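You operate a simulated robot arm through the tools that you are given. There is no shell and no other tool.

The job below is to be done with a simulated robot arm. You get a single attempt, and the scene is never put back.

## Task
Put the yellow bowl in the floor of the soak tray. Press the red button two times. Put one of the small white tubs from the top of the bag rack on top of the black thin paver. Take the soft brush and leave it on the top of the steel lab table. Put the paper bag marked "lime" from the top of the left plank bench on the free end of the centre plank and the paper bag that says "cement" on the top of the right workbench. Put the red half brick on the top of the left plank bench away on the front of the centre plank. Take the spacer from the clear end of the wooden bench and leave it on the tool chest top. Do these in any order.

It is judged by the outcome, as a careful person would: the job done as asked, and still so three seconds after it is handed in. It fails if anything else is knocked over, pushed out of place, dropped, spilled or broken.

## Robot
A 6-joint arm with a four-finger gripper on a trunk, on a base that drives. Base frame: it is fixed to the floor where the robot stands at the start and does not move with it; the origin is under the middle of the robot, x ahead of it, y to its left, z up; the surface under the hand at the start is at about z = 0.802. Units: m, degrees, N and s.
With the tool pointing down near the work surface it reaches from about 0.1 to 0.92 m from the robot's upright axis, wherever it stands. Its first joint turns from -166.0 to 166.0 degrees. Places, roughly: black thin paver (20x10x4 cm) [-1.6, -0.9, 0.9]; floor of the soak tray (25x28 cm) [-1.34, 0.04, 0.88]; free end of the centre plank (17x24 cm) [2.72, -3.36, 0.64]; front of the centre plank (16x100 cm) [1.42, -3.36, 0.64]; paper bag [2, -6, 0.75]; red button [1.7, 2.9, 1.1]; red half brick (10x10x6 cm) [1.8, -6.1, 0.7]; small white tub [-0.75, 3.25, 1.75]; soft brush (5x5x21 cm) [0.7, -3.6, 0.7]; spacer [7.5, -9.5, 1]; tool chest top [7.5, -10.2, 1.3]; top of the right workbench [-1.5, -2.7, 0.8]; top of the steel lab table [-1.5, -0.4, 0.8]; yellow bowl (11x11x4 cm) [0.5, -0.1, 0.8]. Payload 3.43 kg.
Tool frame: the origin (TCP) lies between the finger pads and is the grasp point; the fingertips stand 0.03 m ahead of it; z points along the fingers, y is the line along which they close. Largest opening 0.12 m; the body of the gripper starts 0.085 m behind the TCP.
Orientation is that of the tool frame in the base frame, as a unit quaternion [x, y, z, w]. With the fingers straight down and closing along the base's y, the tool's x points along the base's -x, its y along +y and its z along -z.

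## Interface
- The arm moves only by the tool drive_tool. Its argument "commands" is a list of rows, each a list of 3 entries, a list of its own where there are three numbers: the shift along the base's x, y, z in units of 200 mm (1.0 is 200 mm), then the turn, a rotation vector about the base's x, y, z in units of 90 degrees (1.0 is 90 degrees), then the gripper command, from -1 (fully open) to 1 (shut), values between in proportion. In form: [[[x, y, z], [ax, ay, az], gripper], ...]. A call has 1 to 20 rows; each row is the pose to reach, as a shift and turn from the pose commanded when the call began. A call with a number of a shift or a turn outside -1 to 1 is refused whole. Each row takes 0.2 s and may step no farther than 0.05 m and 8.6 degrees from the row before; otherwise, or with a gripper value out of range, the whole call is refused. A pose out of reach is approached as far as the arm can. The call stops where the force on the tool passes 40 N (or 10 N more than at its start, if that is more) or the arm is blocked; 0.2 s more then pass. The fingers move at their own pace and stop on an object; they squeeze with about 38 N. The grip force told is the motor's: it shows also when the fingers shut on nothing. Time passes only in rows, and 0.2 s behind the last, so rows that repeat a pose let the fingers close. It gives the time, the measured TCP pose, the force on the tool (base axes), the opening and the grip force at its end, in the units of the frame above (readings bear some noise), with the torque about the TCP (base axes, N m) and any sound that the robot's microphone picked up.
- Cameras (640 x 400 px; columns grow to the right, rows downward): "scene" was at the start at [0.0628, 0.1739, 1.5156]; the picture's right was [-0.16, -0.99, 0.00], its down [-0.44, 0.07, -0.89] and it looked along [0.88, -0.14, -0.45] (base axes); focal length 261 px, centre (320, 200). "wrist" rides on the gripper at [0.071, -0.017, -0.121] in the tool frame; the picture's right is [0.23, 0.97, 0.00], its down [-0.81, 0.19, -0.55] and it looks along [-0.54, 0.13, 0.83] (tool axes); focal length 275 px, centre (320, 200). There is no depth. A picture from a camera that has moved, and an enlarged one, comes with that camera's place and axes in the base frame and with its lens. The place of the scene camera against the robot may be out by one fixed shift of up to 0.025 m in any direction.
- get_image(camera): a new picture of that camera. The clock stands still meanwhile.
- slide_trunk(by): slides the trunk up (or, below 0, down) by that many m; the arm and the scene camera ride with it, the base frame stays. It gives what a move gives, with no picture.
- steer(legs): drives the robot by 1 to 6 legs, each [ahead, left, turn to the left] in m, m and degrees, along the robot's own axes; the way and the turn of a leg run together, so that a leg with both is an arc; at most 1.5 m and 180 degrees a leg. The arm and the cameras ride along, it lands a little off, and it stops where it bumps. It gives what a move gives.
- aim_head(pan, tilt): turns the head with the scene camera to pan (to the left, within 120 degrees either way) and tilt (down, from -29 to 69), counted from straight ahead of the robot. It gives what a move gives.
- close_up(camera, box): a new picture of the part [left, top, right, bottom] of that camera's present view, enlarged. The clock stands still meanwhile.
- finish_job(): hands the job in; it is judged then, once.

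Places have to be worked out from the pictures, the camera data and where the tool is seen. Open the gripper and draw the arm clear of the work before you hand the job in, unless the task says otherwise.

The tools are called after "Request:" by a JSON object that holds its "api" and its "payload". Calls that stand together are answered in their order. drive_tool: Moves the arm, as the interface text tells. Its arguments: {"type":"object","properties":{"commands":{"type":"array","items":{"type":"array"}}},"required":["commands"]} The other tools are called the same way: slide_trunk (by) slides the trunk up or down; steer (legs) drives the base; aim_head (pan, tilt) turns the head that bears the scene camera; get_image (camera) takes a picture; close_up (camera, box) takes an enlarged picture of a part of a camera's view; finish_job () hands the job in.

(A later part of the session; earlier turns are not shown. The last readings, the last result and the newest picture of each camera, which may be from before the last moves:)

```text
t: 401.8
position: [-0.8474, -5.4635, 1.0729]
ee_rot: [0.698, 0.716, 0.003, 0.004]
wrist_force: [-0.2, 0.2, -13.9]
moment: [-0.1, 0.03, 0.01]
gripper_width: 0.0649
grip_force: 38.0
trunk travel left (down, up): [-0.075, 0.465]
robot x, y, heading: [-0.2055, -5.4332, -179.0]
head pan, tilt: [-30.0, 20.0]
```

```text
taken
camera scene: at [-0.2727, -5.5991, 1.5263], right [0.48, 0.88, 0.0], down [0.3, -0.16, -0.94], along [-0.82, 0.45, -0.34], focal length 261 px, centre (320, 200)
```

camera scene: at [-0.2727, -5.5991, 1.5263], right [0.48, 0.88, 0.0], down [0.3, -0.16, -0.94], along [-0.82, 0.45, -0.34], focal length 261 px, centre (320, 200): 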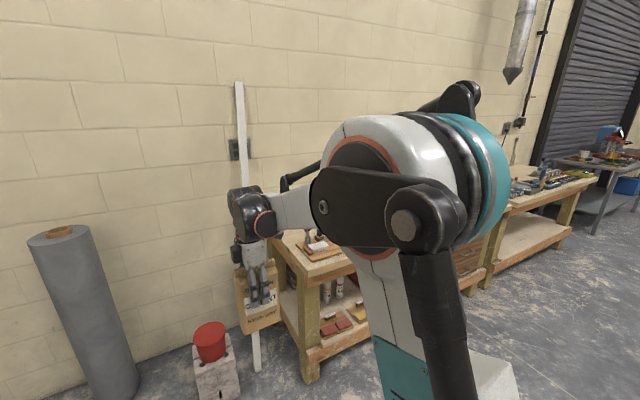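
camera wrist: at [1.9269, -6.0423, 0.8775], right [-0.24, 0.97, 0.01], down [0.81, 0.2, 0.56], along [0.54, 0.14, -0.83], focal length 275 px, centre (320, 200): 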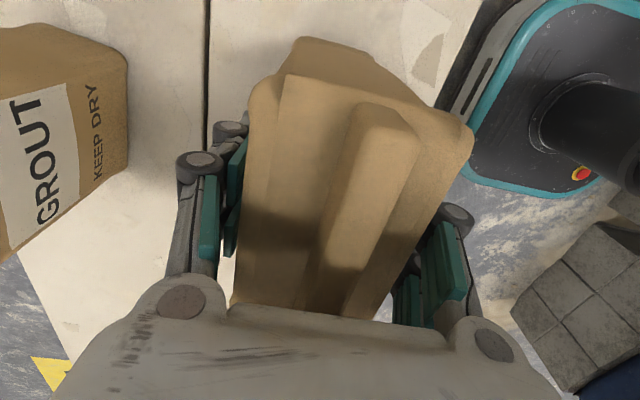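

Two wooden benches stand along that wall; the target point is on the farther (northern) one. I sidestep right 2.7 m to y ≈ -2.75.

Request:
{"api": "steer", "payload": {"legs": [[0, -1.35, 0], [0, -1.35, 0]]}}

Request:
{"api": "aim_head", "payload": {"pan": 10, "tilt": 35}}

Request:
{"api": "get_image", "payload": {"camera": "scene"}}

Request:
{"api": "aim_head", "payload": {"pan": -35, "tilt": 35}}

Request:
{"api": "get_image", "payload": {"camera": "scene"}}

```text
t: 414.8
position: [-0.8768, -2.7838, 1.0733]
ee_rot: [0.706, 0.708, 0.003, 0.005]
wrist_force: [1.2, -0.3, -14.6]
moment: [-0.11, -0.02, -0.01]
gripper_width: 0.065
grip_force: 38.0
trunk travel left (down, up): [-0.075, 0.465]
robot x, y, heading: [-0.2359, -2.7659, -179.9]
head pan, tilt: [-30.0, 20.0]
```

```text
t: 415.8
position: [-0.8771, -2.7848, 1.0724]
ee_rot: [0.706, 0.709, 0.004, 0.005]
wrist_force: [-0.5, 0.4, -13.1]
moment: [-0.06, -0.02, 0.02]
gripper_width: 0.065
grip_force: 37.9
trunk travel left (down, up): [-0.075, 0.465]
robot x, y, heading: [-0.2365, -2.7649, -180.0]
head pan, tilt: [10.0, 35.0]
```

```text
taken
camera scene: at [-0.3114, -2.9932, 1.5025], right [-0.17, 0.98, 0.0], down [0.57, 0.1, -0.82], along [-0.81, -0.14, -0.57], focal length 261 px, centre (320, 200)
```

scene: 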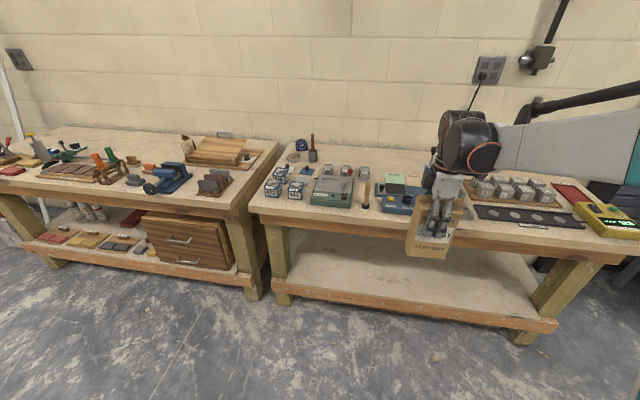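

```text
t: 416.9
position: [-0.8771, -2.7844, 1.0732]
ee_rot: [0.706, 0.708, 0.003, 0.004]
wrist_force: [0.6, 0.4, -14.2]
moment: [-0.01, -0.02, -0.01]
gripper_width: 0.0648
grip_force: 38.4
trunk travel left (down, up): [-0.075, 0.465]
robot x, y, heading: [-0.2358, -2.7657, -179.9]
head pan, tilt: [-35.0, 35.0]
```

```text
taken
camera scene: at [-0.2969, -2.9275, 1.5025], right [0.57, 0.82, 0.0], down [0.47, -0.33, -0.82], along [-0.67, 0.47, -0.57], focal length 261 px, centre (320, 200)
```

scene: 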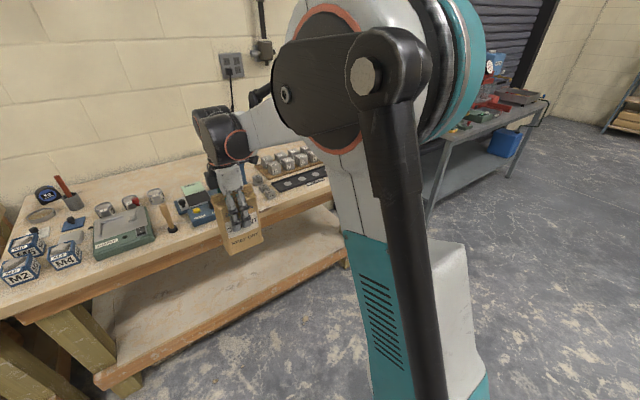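

I zoom on the bench top to find a clear spot.

Request:
{"api": "aim_head", "payload": {"pan": 5, "tilt": 30}}

Request:
{"api": "close_up", "payload": {"camera": "scene", "box": [230, 120, 450, 260]}}

Request:
{"api": "close_up", "payload": {"camera": "scene", "box": [400, 120, 620, 260]}}

```text
t: 418.0
position: [-0.8781, -2.784, 1.0735]
ee_rot: [0.706, 0.708, 0.003, 0.004]
wrist_force: [0.8, -0.4, -14.3]
moment: [-0.1, 0.0, 0.0]
gripper_width: 0.0648
grip_force: 37.8
trunk travel left (down, up): [-0.075, 0.465]
robot x, y, heading: [-0.2355, -2.7653, -180.1]
head pan, tilt: [5.0, 30.0]
```

```text
2.86 times, centred on (340, 190) of scene
camera zoom: at [-0.3148, -2.9858, 1.5103], right [-0.09, 1.0, 0.0], down [0.5, 0.04, -0.87], along [-0.86, -0.08, -0.5], focal length 745 px, centre (263, 229)
```

zoom: 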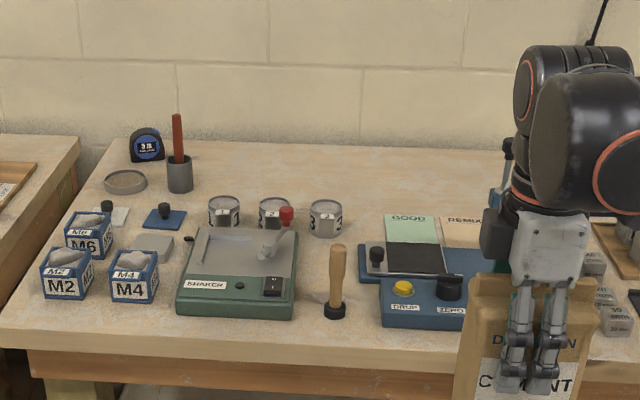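

```text
2.86 times, centred on (510, 190) of scene
camera zoom: at [-0.3148, -2.9858, 1.5103], right [-0.09, 1.0, 0.0], down [0.5, 0.04, -0.87], along [-0.86, -0.08, -0.5], focal length 745 px, centre (-223, 229)
```

zoom: 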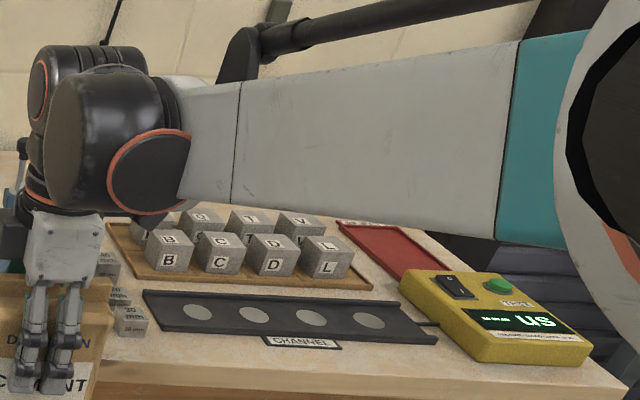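

The clear strip is at the back middle, around [-1.74, -2.86], behind the cups and the GOOD/REMIX cards. I raise the trunk 0.15 m, trim 8 cm left and drive 0.6 m in.

Request:
{"api": "slide_trunk", "payload": {"by": 0.15}}

Request:
{"api": "steer", "payload": {"legs": [[0, 0.08, 0], [0.6, 0, 0]]}}

Request:
{"api": "aim_head", "payload": {"pan": 0, "tilt": 45}}

Request:
{"api": "get_image", "payload": {"camera": "scene"}}

Request:
{"api": "get_image", "payload": {"camera": "wrist"}}

```text
t: 419.8
position: [-0.8771, -2.7845, 1.2241]
ee_rot: [0.706, 0.708, 0.004, 0.005]
wrist_force: [-1.0, 0.2, -14.1]
moment: [-0.05, -0.04, 0.02]
gripper_width: 0.0644
grip_force: 37.7
trunk travel left (down, up): [-0.225, 0.315]
robot x, y, heading: [-0.2333, -2.7689, -180.0]
head pan, tilt: [5.0, 30.0]
```

```text
t: 423.8
position: [-1.473, -2.8677, 1.2234]
ee_rot: [0.704, 0.71, 0.003, 0.006]
wrist_force: [0.0, -0.4, -13.9]
moment: [-0.04, -0.04, 0.0]
gripper_width: 0.0649
grip_force: 38.1
trunk travel left (down, up): [-0.225, 0.315]
robot x, y, heading: [-0.8326, -2.8449, -179.8]
head pan, tilt: [5.0, 30.0]
```

```text
t: 424.6
position: [-1.4735, -2.8677, 1.2227]
ee_rot: [0.704, 0.71, 0.003, 0.004]
wrist_force: [0.2, 0.7, -14.1]
moment: [-0.09, -0.02, -0.02]
gripper_width: 0.0646
grip_force: 38.0
trunk travel left (down, up): [-0.225, 0.315]
robot x, y, heading: [-0.8325, -2.8486, -179.6]
head pan, tilt: [0.0, 45.0]
```

```text
taken
camera scene: at [-0.901, -3.0592, 1.6377], right [0.0, 1.0, 0.0], down [0.71, 0.0, -0.71], along [-0.71, 0.0, -0.71], focal length 261 px, centre (320, 200)
```

scene: 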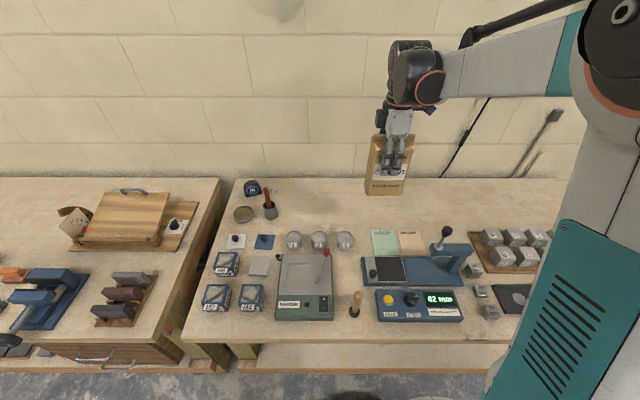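

```text
taken
camera wrist: at [-1.492, -2.7956, 1.3445], right [0.97, 0.24, 0.01], down [0.19, -0.81, 0.56], along [0.14, -0.54, -0.83], focal length 275 px, centre (320, 200)
```

wrist: 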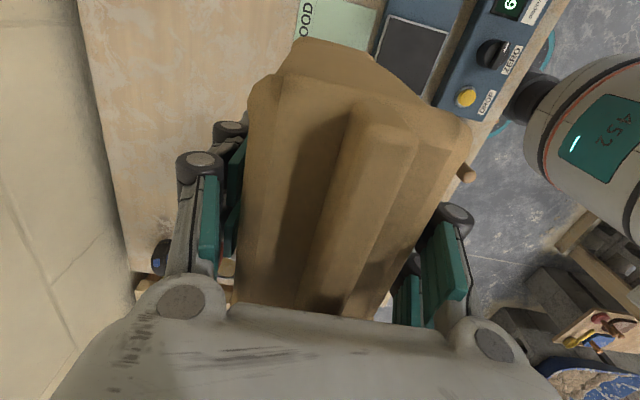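

The back strip between x -1.9 and -1.6 is clear. I move the base 5 cm closer, then carry the bag out and down in steps kept inside the reach.

Request:
{"api": "steer", "payload": {"legs": [[0.05, 0, 0]]}}

Request:
{"api": "drive_tool", "payload": {"commands": [[[-0.1, 0, -0.2], [0, 0, 0], 1], [[-0.25, 0.01, -0.35], [0, 0, 0], 1], [[-0.4, 0.01, -0.5], [0, 0, 0], 1], [[-0.6, 0.01, -0.6], [0, 0, 0], 1], [[-0.8, 0.01, -0.65], [0, 0, 0], 1], [[-0.98, 0.01, -0.7], [0, 0, 0], 1], [[-0.98, 0.01, -0.7], [0, 0, 0], 1]]}}

Request:
{"api": "get_image", "payload": {"camera": "scene"}}

```text
t: 425.5
position: [-1.5244, -2.868, 1.2227]
ee_rot: [0.704, 0.71, 0.003, 0.005]
wrist_force: [-0.5, -0.8, -15.1]
moment: [-0.07, -0.02, 0.0]
gripper_width: 0.0649
grip_force: 37.5
trunk travel left (down, up): [-0.225, 0.315]
robot x, y, heading: [-0.8823, -2.8492, -179.9]
head pan, tilt: [0.0, 45.0]
```

```text
t: 427.1
position: [-1.7193, -2.8666, 1.085]
ee_rot: [0.704, 0.71, 0.004, 0.005]
wrist_force: [-0.2, -0.2, -14.5]
moment: [-0.09, 0.02, -0.01]
gripper_width: 0.0649
grip_force: 37.5
trunk travel left (down, up): [-0.225, 0.315]
robot x, y, heading: [-0.8796, -2.8458, -180.0]
head pan, tilt: [0.0, 45.0]
```

```text
taken
camera scene: at [-0.9509, -3.0594, 1.6378], right [0.0, 1.0, 0.0], down [0.71, 0.0, -0.71], along [-0.71, 0.0, -0.71], focal length 261 px, centre (320, 200)
```

scene: 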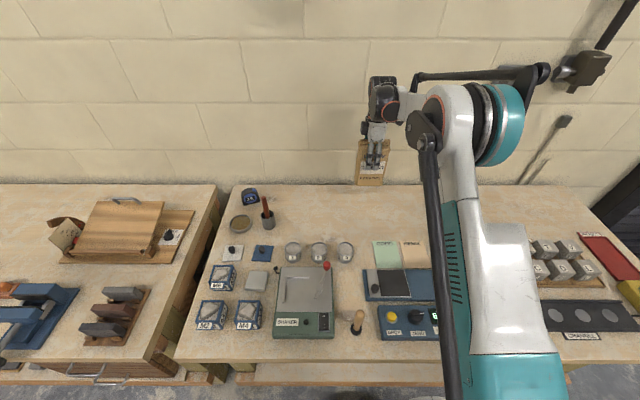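

The bag hangs over the clear back strip. I lower to 0.96, then in small steps.

Request:
{"api": "drive_tool", "payload": {"commands": [[[0, 0, -0.2], [0, 0, 0], 1], [[0, 0, -0.4], [0, 0, 0], 1], [[0, 0, -0.55], [0, 0, 0], 1], [[0, 0, -0.62], [0, 0, 0], 1], [[0, 0, -0.62], [0, 0, 0], 1]]}}

Request:
{"api": "close_up", "payload": {"camera": "scene", "box": [300, 110, 440, 270]}}

Request:
{"api": "drive_tool", "payload": {"commands": [[[0, 0, -0.03], [0, 0, 0], 1], [[0, 0, -0.06], [0, 0, 0], 1], [[0, 0, -0.06], [0, 0, 0], 1]]}}

```text
t: 428.3
position: [-1.7176, -2.8648, 0.9629]
ee_rot: [0.705, 0.71, 0.002, 0.004]
wrist_force: [-6.6, -2.3, 29.1]
moment: [-0.01, 0.29, 0.01]
gripper_width: 0.0648
grip_force: 38.1
trunk travel left (down, up): [-0.225, 0.315]
robot x, y, heading: [-0.8854, -2.8443, -179.9]
head pan, tilt: [0.0, 45.0]
```

```text
2.50 times, centred on (370, 190) of scene
camera zoom: at [-0.9474, -3.0595, 1.6382], right [0.0, 1.0, 0.0], down [0.71, 0.0, -0.71], along [-0.71, 0.0, -0.71], focal length 652 px, centre (195, 225)
```

zoom: 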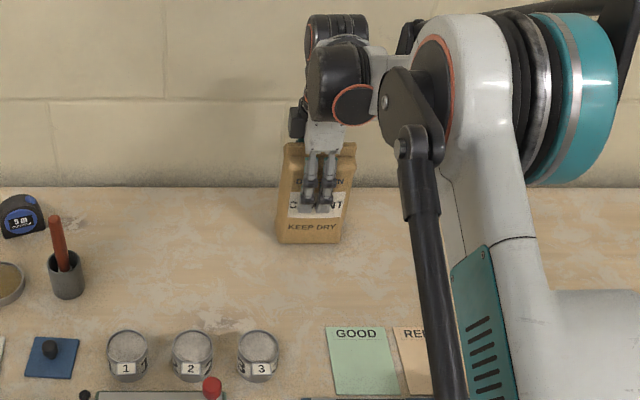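

```text
t: 428.7
position: [-1.7172, -2.8649, 0.9577]
ee_rot: [0.705, 0.709, 0.002, 0.003]
wrist_force: [3.5, 1.0, 18.5]
moment: [-0.18, 0.73, -0.08]
gripper_width: 0.0647
grip_force: 37.7
trunk travel left (down, up): [-0.225, 0.315]
robot x, y, heading: [-0.8857, -2.8483, -180.0]
head pan, tilt: [0.0, 45.0]
stopped in row 2: the force on the tool passed its limit at 53 N (the readings are from after the stop); the commanded pose is now the measured one
```

The bag is firmly down (it touched at about 0.963). I ease up a few millimetres, then open and rise.

Request:
{"api": "drive_tool", "payload": {"commands": [[[0, 0, 0.015], [0, 0, 0], 1], [[0, 0, 0.02], [0, 0, 0], 1]]}}

Request:
{"api": "get_image", "payload": {"camera": "wrist"}}

```text
t: 429.3
position: [-1.7181, -2.8648, 0.9585]
ee_rot: [0.705, 0.709, 0.002, 0.003]
wrist_force: [2.3, 0.3, -9.6]
moment: [-0.06, -0.08, -0.03]
gripper_width: 0.0649
grip_force: 37.6
trunk travel left (down, up): [-0.225, 0.315]
robot x, y, heading: [-0.8831, -2.8512, -179.9]
head pan, tilt: [0.0, 45.0]
```

```text
taken
camera wrist: at [-1.7379, -2.7935, 1.0792], right [0.97, 0.24, 0.01], down [0.19, -0.81, 0.56], along [0.14, -0.54, -0.83], focal length 275 px, centre (320, 200)
```

wrist: 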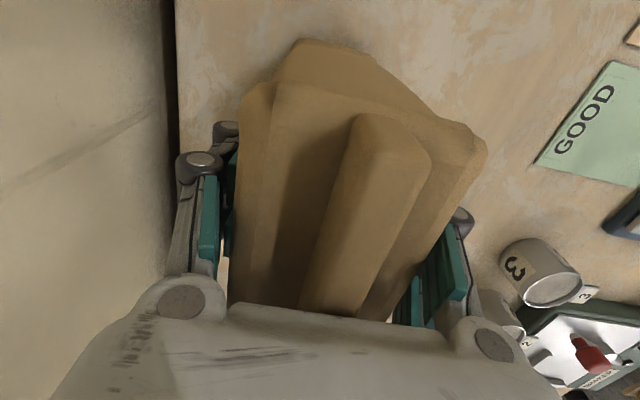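

Request:
{"api": "drive_tool", "payload": {"commands": [[[0, 0, -0.005], [0, 0, 0], 1], [[0, 0, -0.005], [0, 0, 0], 0], [[0, 0, -0.005], [0, 0, 0], -0.6], [[0, 0, -0.005], [0, 0, 0], -0.6], [[0, 0, 0.15], [0, 0, 0], -0.6], [[0, 0, 0.35], [0, 0, 0], -0.6], [[0, 0, 0.55], [0, 0, 0], -0.6], [[0, 0, 0.75], [0, 0, 0], -0.6], [[0, 0, 0.75], [0, 0, 0], -0.6]]}}

Request:
{"api": "get_image", "payload": {"camera": "wrist"}}

Request:
{"api": "get_image", "payload": {"camera": "scene"}}

```text
t: 431.3
position: [-1.7193, -2.8657, 1.1099]
ee_rot: [0.705, 0.71, 0.003, 0.004]
wrist_force: [0.0, -0.3, 0.7]
moment: [-0.01, 0.05, -0.03]
gripper_width: 0.0962
grip_force: 0.1
trunk travel left (down, up): [-0.225, 0.315]
robot x, y, heading: [-0.8815, -2.8497, -180.0]
head pan, tilt: [0.0, 45.0]
```

```text
taken
camera wrist: at [-1.7379, -2.7942, 1.2317], right [0.97, 0.24, 0.01], down [0.19, -0.81, 0.56], along [0.14, -0.54, -0.83], focal length 275 px, centre (320, 200)
```

wrist: 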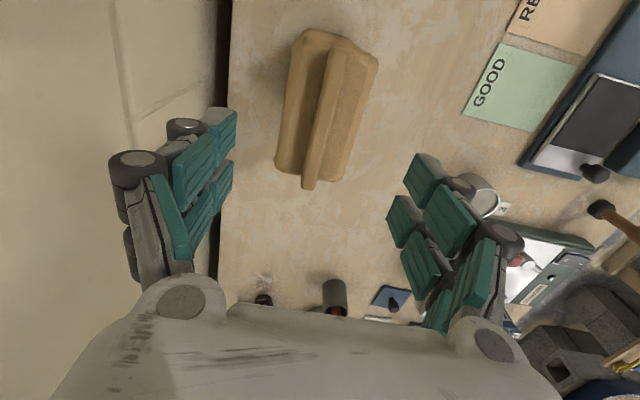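

```text
taken
camera scene: at [-0.9497, -3.0594, 1.6377], right [0.0, 1.0, 0.0], down [0.71, 0.0, -0.71], along [-0.71, 0.0, -0.71], focal length 261 px, centre (320, 200)
```

scene: 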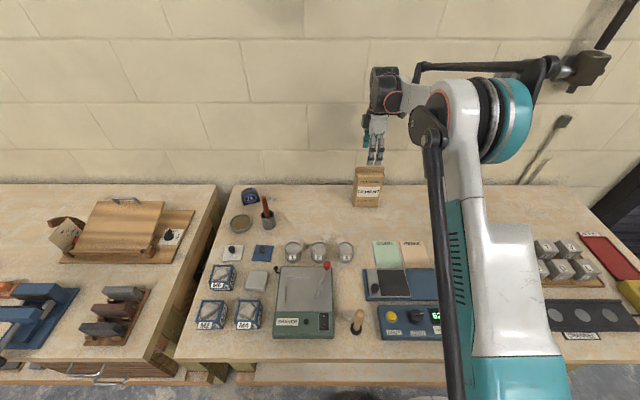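

CEMENT stands upright on the right workbench with nothing else disturbed. I retract the arm, back out, lower the trunk and return to the far bench for LIME.

Request:
{"api": "drive_tool", "payload": {"commands": [[[0.2, 0, 0.05], [0, 0, 0], -0.6], [[0.4, 0, 0.15], [0, 0, 0], -0.6], [[0.6, 0, 0.3], [0, 0, 0], -0.6], [[0.8, 0, 0.4], [0, 0, 0], -0.6], [[1.0, 0, 0.4], [0, 0, 0], -0.6], [[1.0, 0, 0.4], [0, 0, 0], -0.6]]}}

Request:
{"api": "steer", "payload": {"legs": [[-0.65, 0, 0]]}}

Request:
{"api": "slide_trunk", "payload": {"by": -0.15}}

Request:
{"api": "steer", "payload": {"legs": [[0, 1.28, 0], [0, 1.28, 0], [0, 0, 180]]}}

```text
t: 432.7
position: [-1.5176, -2.8617, 1.1886]
ee_rot: [0.705, 0.709, 0.003, 0.004]
wrist_force: [0.1, -0.1, 0.2]
moment: [-0.03, 0.03, 0.01]
gripper_width: 0.0959
grip_force: 0.1
trunk travel left (down, up): [-0.225, 0.315]
robot x, y, heading: [-0.8786, -2.8475, -179.7]
head pan, tilt: [0.0, 45.0]
```

```text
t: 436.3
position: [-0.8713, -2.8617, 1.1892]
ee_rot: [0.702, 0.712, 0.002, 0.004]
wrist_force: [0.8, 0.0, 0.4]
moment: [0.0, -0.03, -0.01]
gripper_width: 0.0959
grip_force: 0.2
trunk travel left (down, up): [-0.225, 0.315]
robot x, y, heading: [-0.2357, -2.8407, -179.3]
head pan, tilt: [0.0, 45.0]
```

```text
t: 438.1
position: [-0.8726, -2.8624, 1.0391]
ee_rot: [0.702, 0.712, 0.003, 0.003]
wrist_force: [-0.1, -0.7, 0.4]
moment: [0.0, 0.0, 0.05]
gripper_width: 0.0962
grip_force: 0.0
trunk travel left (down, up): [-0.075, 0.465]
robot x, y, heading: [-0.2373, -2.8389, -179.2]
head pan, tilt: [0.0, 45.0]
```

```text
t: 458.0
position: [0.418, -5.3823, 1.0388]
ee_rot: [0.718, -0.696, -0.004, 0.002]
wrist_force: [0.3, -0.1, -0.3]
moment: [0.0, 0.0, 0.02]
gripper_width: 0.0963
grip_force: 0.1
trunk travel left (down, up): [-0.075, 0.465]
robot x, y, heading: [-0.2182, -5.4137, 1.7]
head pan, tilt: [0.0, 45.0]
```

I straighten, drive along the aisle to x ≈ 1.62 and turn to face the LIME bag.

Request:
{"api": "steer", "payload": {"legs": [[0, 0, -1.7], [0.92, 0, 0], [0.92, 0, 0], [0, 0, -90]]}}

Request:
{"api": "get_image", "payload": {"camera": "scene"}}

Request:
{"api": "get_image", "payload": {"camera": "wrist"}}

```text
t: 471.5
position: [1.6148, -6.0388, 1.0384]
ee_rot: [0.011, 1.0, 0.004, 0.001]
wrist_force: [0.3, 0.1, 0.4]
moment: [0.02, 0.01, -0.01]
gripper_width: 0.0958
grip_force: 0.0
trunk travel left (down, up): [-0.075, 0.465]
robot x, y, heading: [1.6184, -5.4036, -91.3]
head pan, tilt: [0.0, 45.0]
```

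```text
taken
camera scene: at [1.8083, -5.4795, 1.4878], right [-1.0, 0.02, 0.0], down [0.02, 0.71, -0.71], along [-0.02, -0.71, -0.71], focal length 261 px, centre (320, 200)
```

scene: 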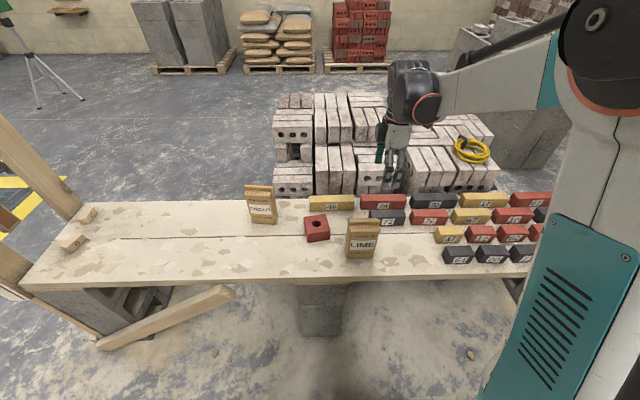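

```text
taken
camera wrist: at [1.5426, -6.0552, 1.1598], right [-0.21, 0.98, 0.01], down [0.81, 0.17, 0.56], along [0.54, 0.12, -0.83], focal length 275 px, centre (320, 200)
```

wrist: 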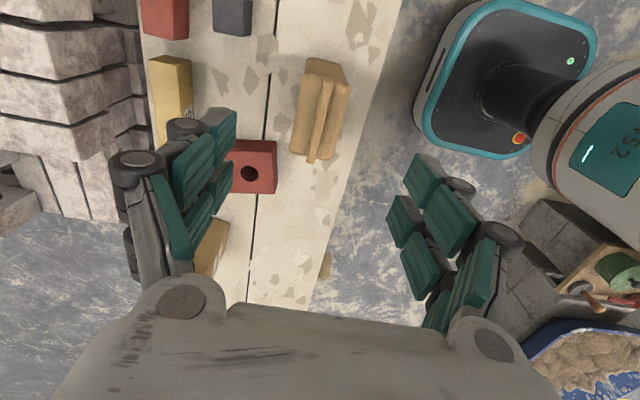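

LIME's seam centre is at about [1.645, -6.031]. I centre over it and descend to 0.90 for a check.

Request:
{"api": "drive_tool", "payload": {"commands": [[[0.15, 0.04, 0], [0, 0, 0], -0.7], [[0.15, 0.04, -0.2], [0, 0, 0], -0.7], [[0.15, 0.04, -0.4], [0, 0, 0], -0.7], [[0.15, 0.04, -0.6], [0, 0, 0], -0.7], [[0.15, 0.04, -0.69], [0, 0, 0], -0.7], [[0.15, 0.04, -0.69], [0, 0, 0], -0.7]]}}

Request:
{"api": "get_image", "payload": {"camera": "wrist"}}

```text
t: 472.9
position: [1.6465, -6.0306, 0.8996]
ee_rot: [0.01, 1.0, 0.004, 0.001]
wrist_force: [0.0, -0.7, -0.7]
moment: [-0.01, 0.02, 0.02]
gripper_width: 0.1021
grip_force: 0.0
trunk travel left (down, up): [-0.075, 0.465]
robot x, y, heading: [1.6198, -5.4004, -91.3]
head pan, tilt: [0.0, 45.0]
```

```text
taken
camera wrist: at [1.5744, -6.0472, 1.0205], right [-0.21, 0.98, 0.01], down [0.81, 0.17, 0.56], along [0.54, 0.12, -0.83], focal length 275 px, centre (320, 200)
```

wrist: 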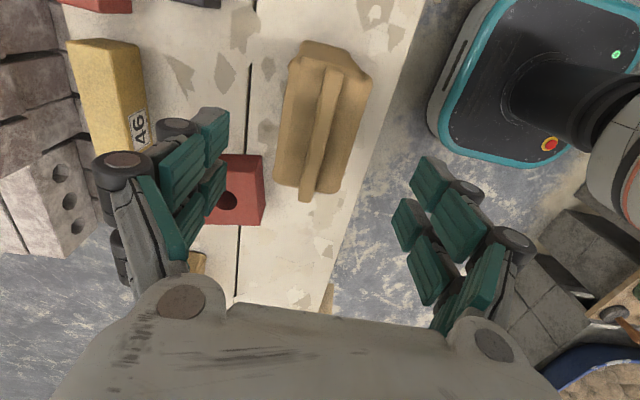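

Well centred. Descend to 0.757 and close.

Request:
{"api": "drive_tool", "payload": {"commands": [[[-0.01, 0, -0.15], [0, 0, 0], -0.7], [[-0.01, 0, -0.3], [0, 0, 0], -0.7], [[-0.01, 0, -0.45], [0, 0, 0], -0.7], [[-0.01, 0, -0.6], [0, 0, 0], -0.7], [[-0.01, 0, -0.71], [0, 0, 0], -0.7], [[-0.01, 0, -0.71], [0, 0, 0], -0.7]]}}

Request:
{"api": "get_image", "payload": {"camera": "wrist"}}

Request:
{"api": "close_up", "payload": {"camera": "scene", "box": [280, 160, 440, 280]}}

```text
t: 474.3
position: [1.6423, -6.0308, 0.7584]
ee_rot: [0.011, 1.0, 0.004, 0.001]
wrist_force: [0.3, 0.1, 0.1]
moment: [0.02, -0.01, -0.01]
gripper_width: 0.102
grip_force: 0.1
trunk travel left (down, up): [-0.075, 0.465]
robot x, y, heading: [1.6132, -5.4003, -91.4]
head pan, tilt: [0.0, 45.0]
```

```text
taken
camera wrist: at [1.5694, -6.0469, 0.879], right [-0.21, 0.98, 0.01], down [0.81, 0.17, 0.56], along [0.54, 0.12, -0.83], focal length 275 px, centre (320, 200)
```

wrist: 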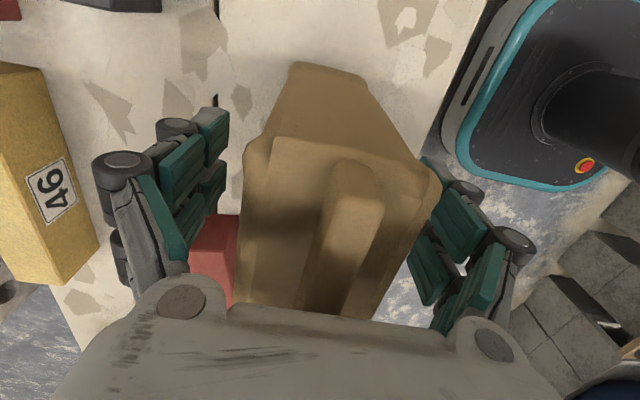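

```text
3.33 times, centred on (360, 220) of scene
camera zoom: at [1.8083, -5.4798, 1.4878], right [-1.0, 0.02, 0.0], down [0.02, 0.71, -0.71], along [-0.02, -0.71, -0.71], focal length 870 px, centre (187, 133)
```

zoom: 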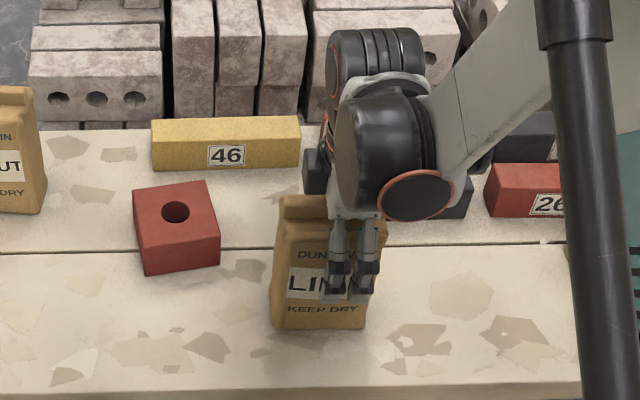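

I shift 15 mm toward +x as before, close and lift.

Request:
{"api": "drive_tool", "payload": {"commands": [[[0.07, 0.01, 0], [0, 0, 0], -0.7], [[0.07, 0.01, 0], [0, 0, 0], 0], [[0.07, 0.01, 0], [0, 0, 0], 1], [[0.07, 0.01, 0], [0, 0, 0], 1], [[0.07, 0.01, 0], [0, 0, 0], 1], [[0.07, 0.01, 0.05], [0, 0, 0], 1], [[0.07, 0.01, 0.15], [0, 0, 0], 1], [[0.07, 0.01, 0.35], [0, 0, 0], 1], [[0.07, 0.01, 0.55], [0, 0, 0], 1], [[0.07, 0.01, 0.75], [0, 0, 0], 1], [[0.07, 0.01, 0.95], [0, 0, 0], 1], [[0.07, 0.01, 1.0], [0, 0, 0], 1]]}}

Request:
{"api": "get_image", "payload": {"camera": "scene"}}

```text
t: 476.9
position: [1.6582, -6.0296, 0.9588]
ee_rot: [0.01, 1.0, 0.005, 0.001]
wrist_force: [0.6, 1.1, -7.5]
moment: [-0.01, -0.02, -0.03]
gripper_width: 0.0648
grip_force: 37.7
trunk travel left (down, up): [-0.075, 0.465]
robot x, y, heading: [1.6159, -5.4, -91.5]
head pan, tilt: [0.0, 45.0]
```

```text
taken
camera scene: at [1.8083, -5.4796, 1.4877], right [-1.0, 0.02, 0.0], down [0.02, 0.71, -0.71], along [-0.02, -0.71, -0.71], focal length 261 px, centre (320, 200)
```

scene: 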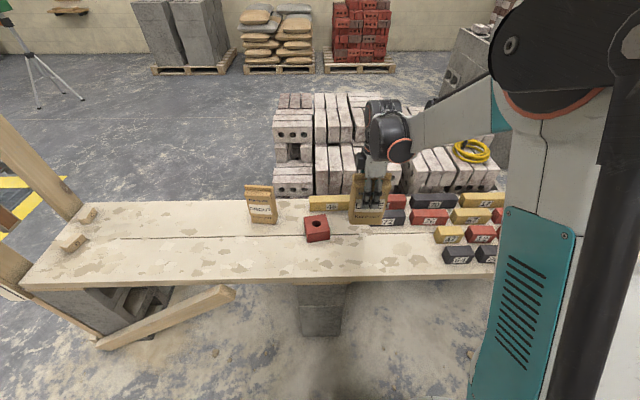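

LIME is held (0.8 kg). For the centre plank's free end I take the known way: raise to 1.08, turn right to face -x, out of the aisle, up the corridor to y ≈ -2.65, and look along the lane north of the plank.

Request:
{"api": "drive_tool", "payload": {"commands": [[[0, 0, 0.2], [0, 0, 0], 1], [[0, 0, 0.4], [0, 0, 0], 1], [[0, 0, 0.6], [0, 0, 0], 1], [[0, 0, 0.6], [0, 0, 0], 1]]}}

Request:
{"api": "steer", "payload": {"legs": [[0, 0, -89], [0.93, 0, 0], [0.93, 0, 0], [0, -1.38, 0], [0, -1.38, 0]]}}

Request:
{"api": "aim_head", "payload": {"pan": -120, "tilt": 25}}

Request:
{"api": "get_image", "payload": {"camera": "scene"}}

Request:
{"api": "aim_head", "payload": {"pan": 120, "tilt": 25}}

Request:
{"api": "get_image", "payload": {"camera": "scene"}}

```text
t: 477.9
position: [1.6579, -6.0283, 1.0773]
ee_rot: [0.01, 1.0, 0.004, 0.001]
wrist_force: [0.2, -0.6, -6.9]
moment: [-0.05, -0.05, 0.04]
gripper_width: 0.065
grip_force: 38.6
trunk travel left (down, up): [-0.075, 0.465]
robot x, y, heading: [1.6191, -5.4015, -91.3]
head pan, tilt: [0.0, 45.0]
```

```text
t: 504.0
position: [-0.9673, -2.7518, 1.0771]
ee_rot: [0.688, 0.726, 0.003, 0.004]
wrist_force: [-0.5, 1.0, -6.8]
moment: [-0.03, 0.0, 0.03]
gripper_width: 0.0649
grip_force: 38.2
trunk travel left (down, up): [-0.075, 0.465]
robot x, y, heading: [-0.3472, -2.6617, -177.2]
head pan, tilt: [0.0, 45.0]
```

```text
t: 506.0
position: [-0.9665, -2.7497, 1.0782]
ee_rot: [0.688, 0.726, 0.003, 0.003]
wrist_force: [0.4, 0.3, -7.1]
moment: [0.01, -0.01, 0.03]
gripper_width: 0.0649
grip_force: 38.2
trunk travel left (down, up): [-0.075, 0.465]
robot x, y, heading: [-0.3469, -2.6604, -177.0]
head pan, tilt: [-120.0, 25.0]
```

```text
taken
camera scene: at [-0.2814, -2.7924, 1.5184], right [0.89, -0.45, 0.0], down [-0.19, -0.38, -0.91], along [0.41, 0.81, -0.42], focal length 261 px, centre (320, 200)
```

scene: 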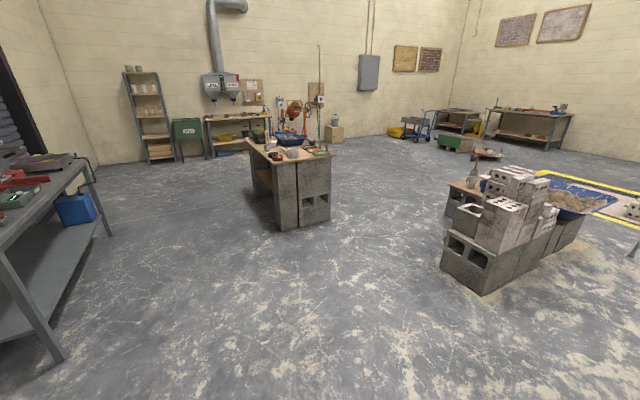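

```text
t: 509.4
position: [-0.9668, -2.7508, 1.0764]
ee_rot: [0.688, 0.726, 0.003, 0.003]
wrist_force: [0.6, -0.7, -7.3]
moment: [0.01, -0.02, 0.0]
gripper_width: 0.0646
grip_force: 38.7
trunk travel left (down, up): [-0.075, 0.465]
robot x, y, heading: [-0.3443, -2.6627, -177.3]
head pan, tilt: [120.0, 25.0]
```

```text
taken
camera scene: at [-0.2732, -2.9518, 1.5184], right [-0.84, -0.54, 0.0], down [-0.23, 0.35, -0.91], along [0.49, -0.76, -0.42], focal length 261 px, centre (320, 200)
```

scene: 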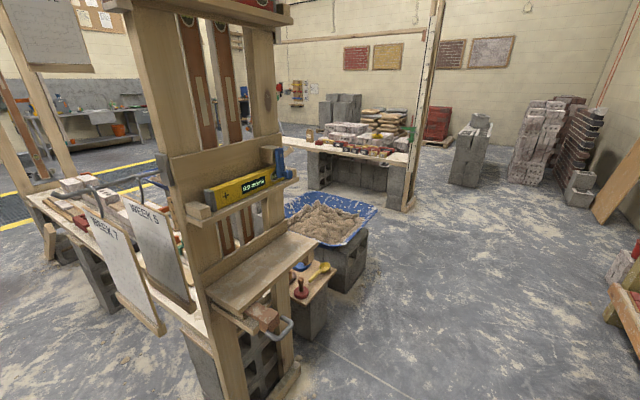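

The WEEK boards stick out a little at the plank's west end, so I use y ≈ -2.5 for the lane. I turn round to the right to face +x and look along it.

Request:
{"api": "steer", "payload": {"legs": [[0, -0.15, 0], [0, 0, -178], [0, 0, -5]]}}

Request:
{"api": "aim_head", "payload": {"pan": 5, "tilt": 20}}

Request:
{"api": "get_image", "payload": {"camera": "scene"}}

```text
t: 518.4
position: [0.2704, -2.4367, 1.0774]
ee_rot: [0.723, -0.691, -0.003, 0.003]
wrist_force: [0.3, -0.2, -6.6]
moment: [0.0, -0.02, 0.02]
gripper_width: 0.0649
grip_force: 37.5
trunk travel left (down, up): [-0.075, 0.465]
robot x, y, heading: [-0.3541, -2.5168, 2.3]
head pan, tilt: [120.0, 25.0]
```

```text
t: 520.4
position: [0.2707, -2.4374, 1.078]
ee_rot: [0.722, -0.692, -0.004, 0.003]
wrist_force: [-0.5, -0.1, -7.0]
moment: [0.02, -0.01, 0.0]
gripper_width: 0.0648
grip_force: 38.4
trunk travel left (down, up): [-0.075, 0.465]
robot x, y, heading: [-0.354, -2.5144, 2.1]
head pan, tilt: [5.0, 20.0]
```

```text
taken
camera scene: at [-0.2952, -2.3177, 1.5264], right [0.13, -0.99, 0.0], down [-0.34, -0.04, -0.94], along [0.93, 0.12, -0.34], focal length 261 px, centre (320, 200)
```

scene: 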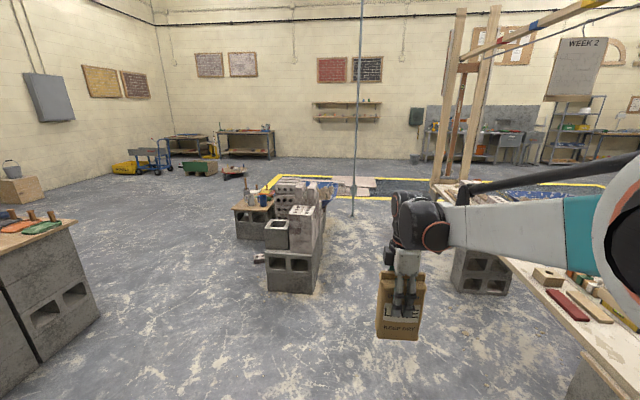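

The lane is clear between the pile (corner at [1.57, -2.03]) and the plank; a thin vertical pole stands farther on at x ≈ 3.4. I drive to x ≈ 2.1.

Request:
{"api": "steer", "payload": {"legs": [[0, 0, -2.2], [1.25, -0.05, 0], [1.2, -0.05, 0]]}}

Request:
{"api": "aim_head", "payload": {"pan": -50, "tilt": 25}}

Request:
{"api": "get_image", "payload": {"camera": "scene"}}

Request:
{"api": "aim_head", "payload": {"pan": -5, "tilt": 25}}

Request:
{"api": "get_image", "payload": {"camera": "scene"}}

```text
t: 532.8
position: [2.73, -2.5228, 1.077]
ee_rot: [0.713, -0.701, -0.004, 0.003]
wrist_force: [-0.6, 0.7, -7.5]
moment: [0.0, 0.0, 0.02]
gripper_width: 0.0645
grip_force: 37.7
trunk travel left (down, up): [-0.075, 0.465]
robot x, y, heading: [2.1055, -2.5879, 0.5]
head pan, tilt: [5.0, 20.0]
```

```text
t: 534.0
position: [2.7312, -2.5221, 1.076]
ee_rot: [0.713, -0.701, -0.004, 0.002]
wrist_force: [-0.1, 0.0, -6.8]
moment: [-0.02, 0.0, 0.0]
gripper_width: 0.0647
grip_force: 38.8
trunk travel left (down, up): [-0.075, 0.465]
robot x, y, heading: [2.1101, -2.5859, 0.8]
head pan, tilt: [-50.0, 25.0]
```

```text
taken
camera scene: at [2.1352, -2.4683, 1.5183], right [-0.76, -0.65, 0.0], down [-0.28, 0.32, -0.91], along [0.59, -0.69, -0.42], focal length 261 px, centre (320, 200)
```

scene: 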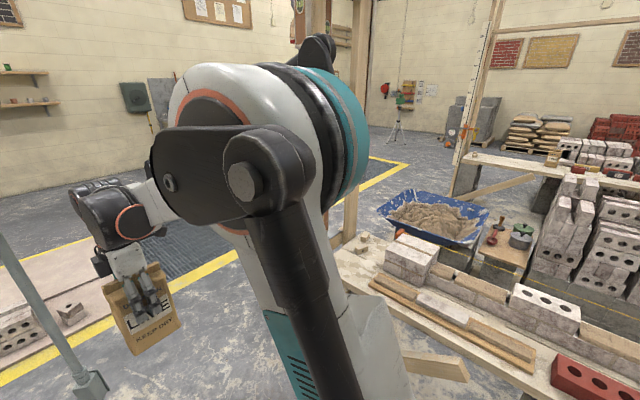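

```text
t: 535.1
position: [2.7299, -2.5221, 1.0764]
ee_rot: [0.713, -0.701, -0.004, 0.003]
wrist_force: [-0.2, 0.2, -7.4]
moment: [0.01, -0.02, 0.01]
gripper_width: 0.0652
grip_force: 37.6
trunk travel left (down, up): [-0.075, 0.465]
robot x, y, heading: [2.1058, -2.5848, 0.6]
head pan, tilt: [-5.0, 25.0]
```

```text
taken
camera scene: at [2.1668, -2.4054, 1.5183], right [-0.07, -1.0, 0.0], down [-0.42, 0.03, -0.91], along [0.9, -0.07, -0.42], focal length 261 px, centre (320, 200)
```

scene: 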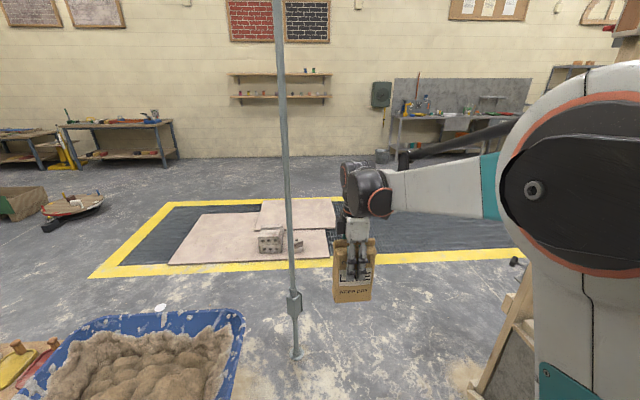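

The pole stands clear of the bag. I turn right to face the plank and look at its free end.

Request:
{"api": "steer", "payload": {"legs": [[0, 0, -90.5]]}}

Request:
{"api": "aim_head", "payload": {"pan": 25, "tilt": 35}}

Request:
{"api": "get_image", "payload": {"camera": "scene"}}

Request:
{"api": "close_up", "payload": {"camera": "scene", "box": [160, 140, 400, 300]}}

```text
t: 539.4
position: [2.1651, -3.2122, 1.0766]
ee_rot: [-0.004, 1.0, 0.004, 0.001]
wrist_force: [-0.4, 0.1, -6.9]
moment: [0.0, 0.01, -0.05]
gripper_width: 0.0649
grip_force: 37.8
trunk travel left (down, up): [-0.075, 0.465]
robot x, y, heading: [2.1034, -2.5897, -89.6]
head pan, tilt: [-5.0, 25.0]
```

```text
t: 540.3
position: [2.1634, -3.2135, 1.0764]
ee_rot: [-0.004, 1.0, 0.004, 0.001]
wrist_force: [0.0, 0.0, -7.2]
moment: [0.02, 0.04, -0.04]
gripper_width: 0.065
grip_force: 37.7
trunk travel left (down, up): [-0.075, 0.465]
robot x, y, heading: [2.1038, -2.5843, -89.9]
head pan, tilt: [25.0, 35.0]
```

```text
taken
camera scene: at [2.3346, -2.6577, 1.5025], right [-0.9, -0.43, 0.0], down [-0.25, 0.52, -0.82], along [0.35, -0.74, -0.57], focal length 261 px, centre (320, 200)
```

scene: 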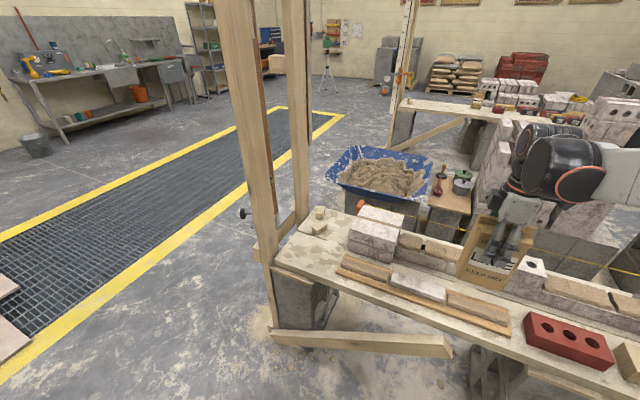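

```text
2.50 times, centred on (280, 220) of scene
camera zoom: at [2.3346, -2.6577, 1.5025], right [-0.9, -0.43, 0.0], down [-0.25, 0.52, -0.82], along [0.35, -0.74, -0.57], focal length 652 px, centre (420, 150)
```

zoom: 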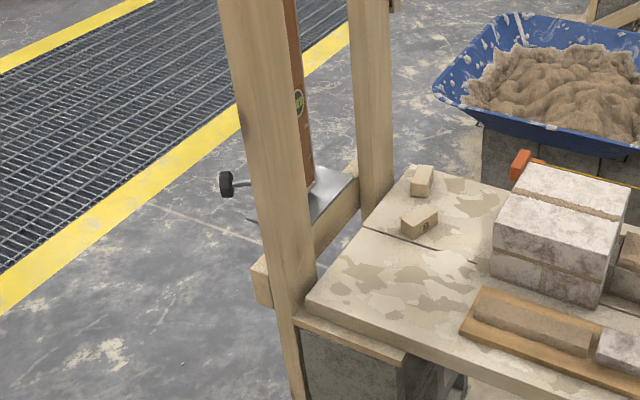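

The free end spans about x 2.60–2.84, y -3.28…-3.46, with two small wooden blocks farther back. I sidestep 0.54 m left so the bag comes before it.

Request:
{"api": "steer", "payload": {"legs": [[0, 0.53, 0]]}}

Request:
{"api": "aim_head", "payload": {"pan": 0, "tilt": 48}}

Request:
{"api": "get_image", "payload": {"camera": "scene"}}

Request:
{"api": "get_image", "payload": {"camera": "wrist"}}

```text
t: 543.4
position: [2.6936, -3.2112, 1.0777]
ee_rot: [-0.002, 1.0, 0.005, 0.0]
wrist_force: [0.0, 0.5, -6.9]
moment: [0.03, -0.03, 0.02]
gripper_width: 0.0648
grip_force: 37.4
trunk travel left (down, up): [-0.075, 0.465]
robot x, y, heading: [2.6359, -2.5822, -90.2]
head pan, tilt: [25.0, 35.0]
```

```text
t: 544.3
position: [2.6929, -3.2102, 1.0766]
ee_rot: [-0.001, 1.0, 0.004, 0.0]
wrist_force: [-0.4, 0.0, -8.1]
moment: [0.02, 0.01, -0.02]
gripper_width: 0.0646
grip_force: 37.5
trunk travel left (down, up): [-0.075, 0.465]
robot x, y, heading: [2.6399, -2.5815, -90.2]
head pan, tilt: [0.0, 48.0]
```

```text
taken
camera scene: at [2.8305, -2.6562, 1.4835], right [-1.0, 0.0, 0.0], down [0.0, 0.74, -0.67], along [0.0, -0.67, -0.74], focal length 261 px, centre (320, 200)
```

scene: 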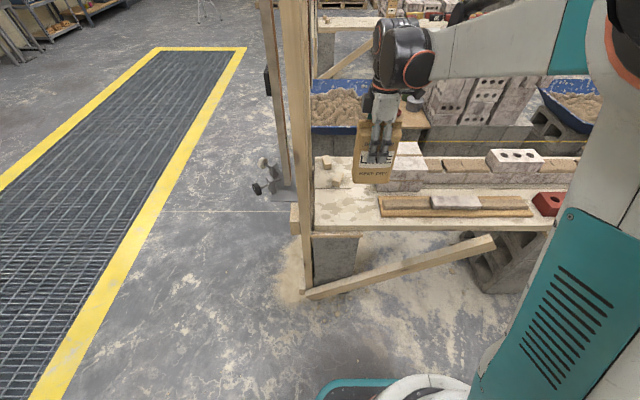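

```text
taken
camera wrist: at [2.6219, -3.2288, 1.1983], right [-0.23, 0.97, 0.01], down [0.81, 0.19, 0.56], along [0.54, 0.14, -0.83], focal length 275 px, centre (320, 200)
```

wrist: 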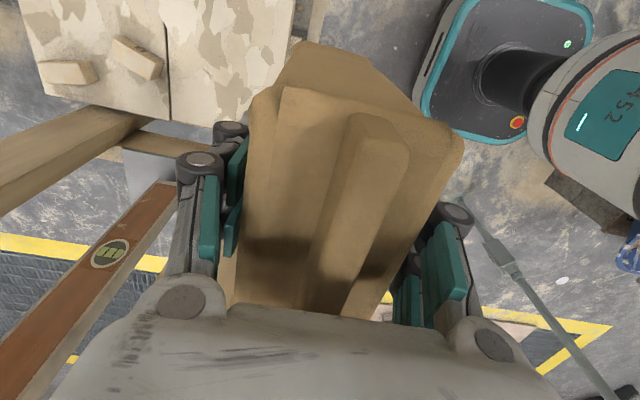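

The plank's end edge is at x ≈ 2.86, front edge y ≈ -3.26. I extend to y = -3.365 and lower to 0.81.

Request:
{"api": "drive_tool", "payload": {"commands": [[[0, -0.2, 0], [0, 0, 0], 1], [[0.03, -0.4, 0], [0, 0, 0], 1], [[0.03, -0.6, 0], [0, 0, 0], 1], [[0.03, -0.775, 0], [0, 0, 0], 1], [[0.03, -0.775, -0.2], [0, 0, 0], 1], [[0.03, -0.775, -0.4], [0, 0, 0], 1], [[0.03, -0.775, -0.6], [0, 0, 0], 1], [[0.03, -0.775, -0.8], [0, 0, 0], 1], [[0.03, -0.775, -1.0], [0, 0, 0], 1], [[0.03, -0.775, -1.0], [0, 0, 0], 1]]}}

Request:
{"api": "get_image", "payload": {"camera": "scene"}}

Request:
{"api": "get_image", "payload": {"camera": "wrist"}}

```text
t: 546.5
position: [2.697, -3.3665, 0.8756]
ee_rot: [-0.002, 1.0, 0.004, 0.001]
wrist_force: [0.0, -0.9, -6.5]
moment: [0.04, -0.01, -0.04]
gripper_width: 0.0649
grip_force: 38.4
trunk travel left (down, up): [-0.075, 0.465]
robot x, y, heading: [2.6386, -2.585, -89.8]
head pan, tilt: [0.0, 48.0]
```

```text
taken
camera scene: at [2.8305, -2.6569, 1.4835], right [-1.0, 0.0, 0.0], down [0.0, 0.74, -0.67], along [0.0, -0.67, -0.74], focal length 261 px, centre (320, 200)
```

scene: 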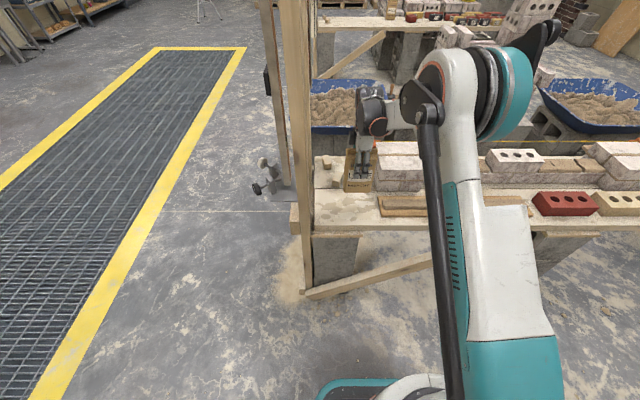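

```text
taken
camera wrist: at [2.6248, -3.3834, 0.9972], right [-0.23, 0.97, 0.01], down [0.81, 0.19, 0.56], along [0.54, 0.14, -0.83], focal length 275 px, centre (320, 200)
```

wrist: 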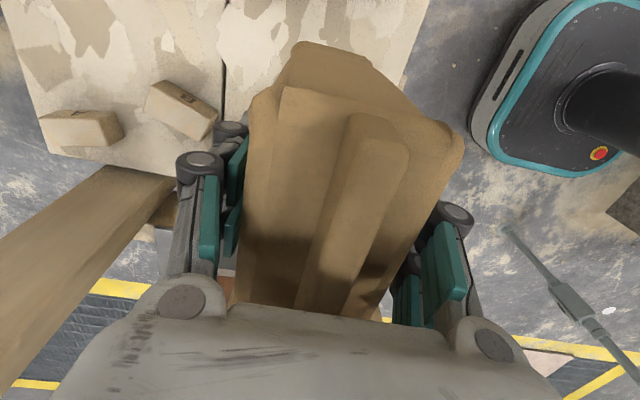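

I shift 15 mm toward the front, away from the small block, and lower to 0.79, then feel for contact.

Request:
{"api": "drive_tool", "payload": {"commands": [[[0, 0.075, 0], [0, 0, 0], 1], [[0, 0.075, -0.15], [0, 0, 0], 1], [[0, 0.075, -0.3], [0, 0, 0], 1], [[0, 0.075, -0.41], [0, 0, 0], 1], [[0, 0.075, -0.41], [0, 0, 0], 1]]}}

Request:
{"api": "drive_tool", "payload": {"commands": [[[0, 0, -0.02], [0, 0, 0], 1], [[0, 0, -0.04], [0, 0, 0], 1], [[0, 0, -0.04], [0, 0, 0], 1]]}}

Request:
{"api": "drive_tool", "payload": {"commands": [[[0, 0, -0.02], [0, 0, 0], 1], [[0, 0, -0.02], [0, 0, 0], 1]]}}

```text
t: 547.7
position: [2.6979, -3.3506, 0.7928]
ee_rot: [-0.001, 1.0, 0.004, 0.001]
wrist_force: [0.1, 0.2, -7.1]
moment: [-0.01, -0.02, 0.0]
gripper_width: 0.0647
grip_force: 38.2
trunk travel left (down, up): [-0.075, 0.465]
robot x, y, heading: [2.6387, -2.5837, -90.1]
head pan, tilt: [0.0, 48.0]
```

```text
t: 548.5
position: [2.6993, -3.3507, 0.7855]
ee_rot: [-0.003, 1.0, 0.004, 0.001]
wrist_force: [0.4, 0.2, -6.7]
moment: [0.0, 0.0, -0.03]
gripper_width: 0.0648
grip_force: 38.4
trunk travel left (down, up): [-0.075, 0.465]
robot x, y, heading: [2.6391, -2.5799, -90.1]
head pan, tilt: [0.0, 48.0]
```

```text
t: 549.1
position: [2.7005, -3.3513, 0.7818]
ee_rot: [-0.002, 1.0, 0.005, 0.001]
wrist_force: [-1.0, -1.0, -7.4]
moment: [-0.03, -0.01, 0.0]
gripper_width: 0.0646
grip_force: 37.7
trunk travel left (down, up): [-0.075, 0.465]
robot x, y, heading: [2.639, -2.5834, -90.1]
head pan, tilt: [0.0, 48.0]
```

Request:
{"api": "drive_tool", "payload": {"commands": [[[0, 0, -0.02], [0, 0, 0], 1], [[0, 0, -0.04], [0, 0, 0], 1], [[0, 0, -0.04], [0, 0, 0], 1]]}}

Request:
{"api": "drive_tool", "payload": {"commands": [[[0, 0, -0.02], [0, 0, 0], 1], [[0, 0, -0.02], [0, 0, 0], 1]]}}

Request:
{"api": "drive_tool", "payload": {"commands": [[[0, 0, -0.015], [0, 0, 0], 1], [[0, 0, -0.015], [0, 0, 0], 1]]}}

```text
t: 549.9
position: [2.6996, -3.3503, 0.7742]
ee_rot: [-0.002, 1.0, 0.004, 0.001]
wrist_force: [-0.2, 0.3, -7.1]
moment: [-0.01, 0.0, 0.03]
gripper_width: 0.0648
grip_force: 37.6
trunk travel left (down, up): [-0.075, 0.465]
robot x, y, heading: [2.6396, -2.5843, -89.8]
head pan, tilt: [0.0, 48.0]
```

```text
t: 550.5
position: [2.7015, -3.3511, 0.7697]
ee_rot: [-0.001, 1.0, 0.005, 0.002]
wrist_force: [0.3, -0.2, -7.9]
moment: [-0.05, -0.03, 0.0]
gripper_width: 0.0648
grip_force: 37.7
trunk travel left (down, up): [-0.075, 0.465]
robot x, y, heading: [2.6379, -2.5846, -90.0]
head pan, tilt: [0.0, 48.0]
```

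```text
t: 551.1
position: [2.6999, -3.3513, 0.7674]
ee_rot: [-0.002, 1.0, 0.005, 0.001]
wrist_force: [0.3, 0.4, -7.2]
moment: [0.02, -0.05, 0.03]
gripper_width: 0.065
grip_force: 38.1
trunk travel left (down, up): [-0.075, 0.465]
robot x, y, heading: [2.6387, -2.587, -90.0]
head pan, tilt: [0.0, 48.0]
```

Request:
{"api": "drive_tool", "payload": {"commands": [[[0, 0, -0.015], [0, 0, 0], 1], [[0, 0, -0.015], [0, 0, 0], 1]]}}

Request:
{"api": "drive_tool", "payload": {"commands": [[[0, 0, -0.015], [0, 0, 0], 1], [[0, 0, -0.015], [0, 0, 0], 1]]}}

Request:
{"api": "drive_tool", "payload": {"commands": [[[0, 0, -0.015], [0, 0, 0], 1], [[0, 0, -0.015], [0, 0, 0], 1]]}}

```text
t: 551.7
position: [2.7011, -3.3517, 0.7646]
ee_rot: [-0.002, 1.0, 0.004, 0.001]
wrist_force: [0.3, -1.2, -6.7]
moment: [0.02, -0.03, 0.02]
gripper_width: 0.0645
grip_force: 38.3
trunk travel left (down, up): [-0.075, 0.465]
robot x, y, heading: [2.638, -2.5851, -89.9]
head pan, tilt: [0.0, 48.0]
```

```text
t: 552.3
position: [2.7002, -3.3508, 0.762]
ee_rot: [-0.002, 1.0, 0.005, 0.0]
wrist_force: [0.1, -0.7, -7.3]
moment: [-0.02, -0.01, 0.0]
gripper_width: 0.0648
grip_force: 37.8
trunk travel left (down, up): [-0.075, 0.465]
robot x, y, heading: [2.6406, -2.5865, -89.9]
head pan, tilt: [0.0, 48.0]
```

```text
t: 552.9
position: [2.6991, -3.3517, 0.7596]
ee_rot: [-0.002, 1.0, 0.005, 0.001]
wrist_force: [0.2, 0.0, -7.6]
moment: [-0.02, -0.03, 0.01]
gripper_width: 0.0649
grip_force: 38.4
trunk travel left (down, up): [-0.075, 0.465]
robot x, y, heading: [2.6394, -2.5848, -90.0]
head pan, tilt: [0.0, 48.0]
```

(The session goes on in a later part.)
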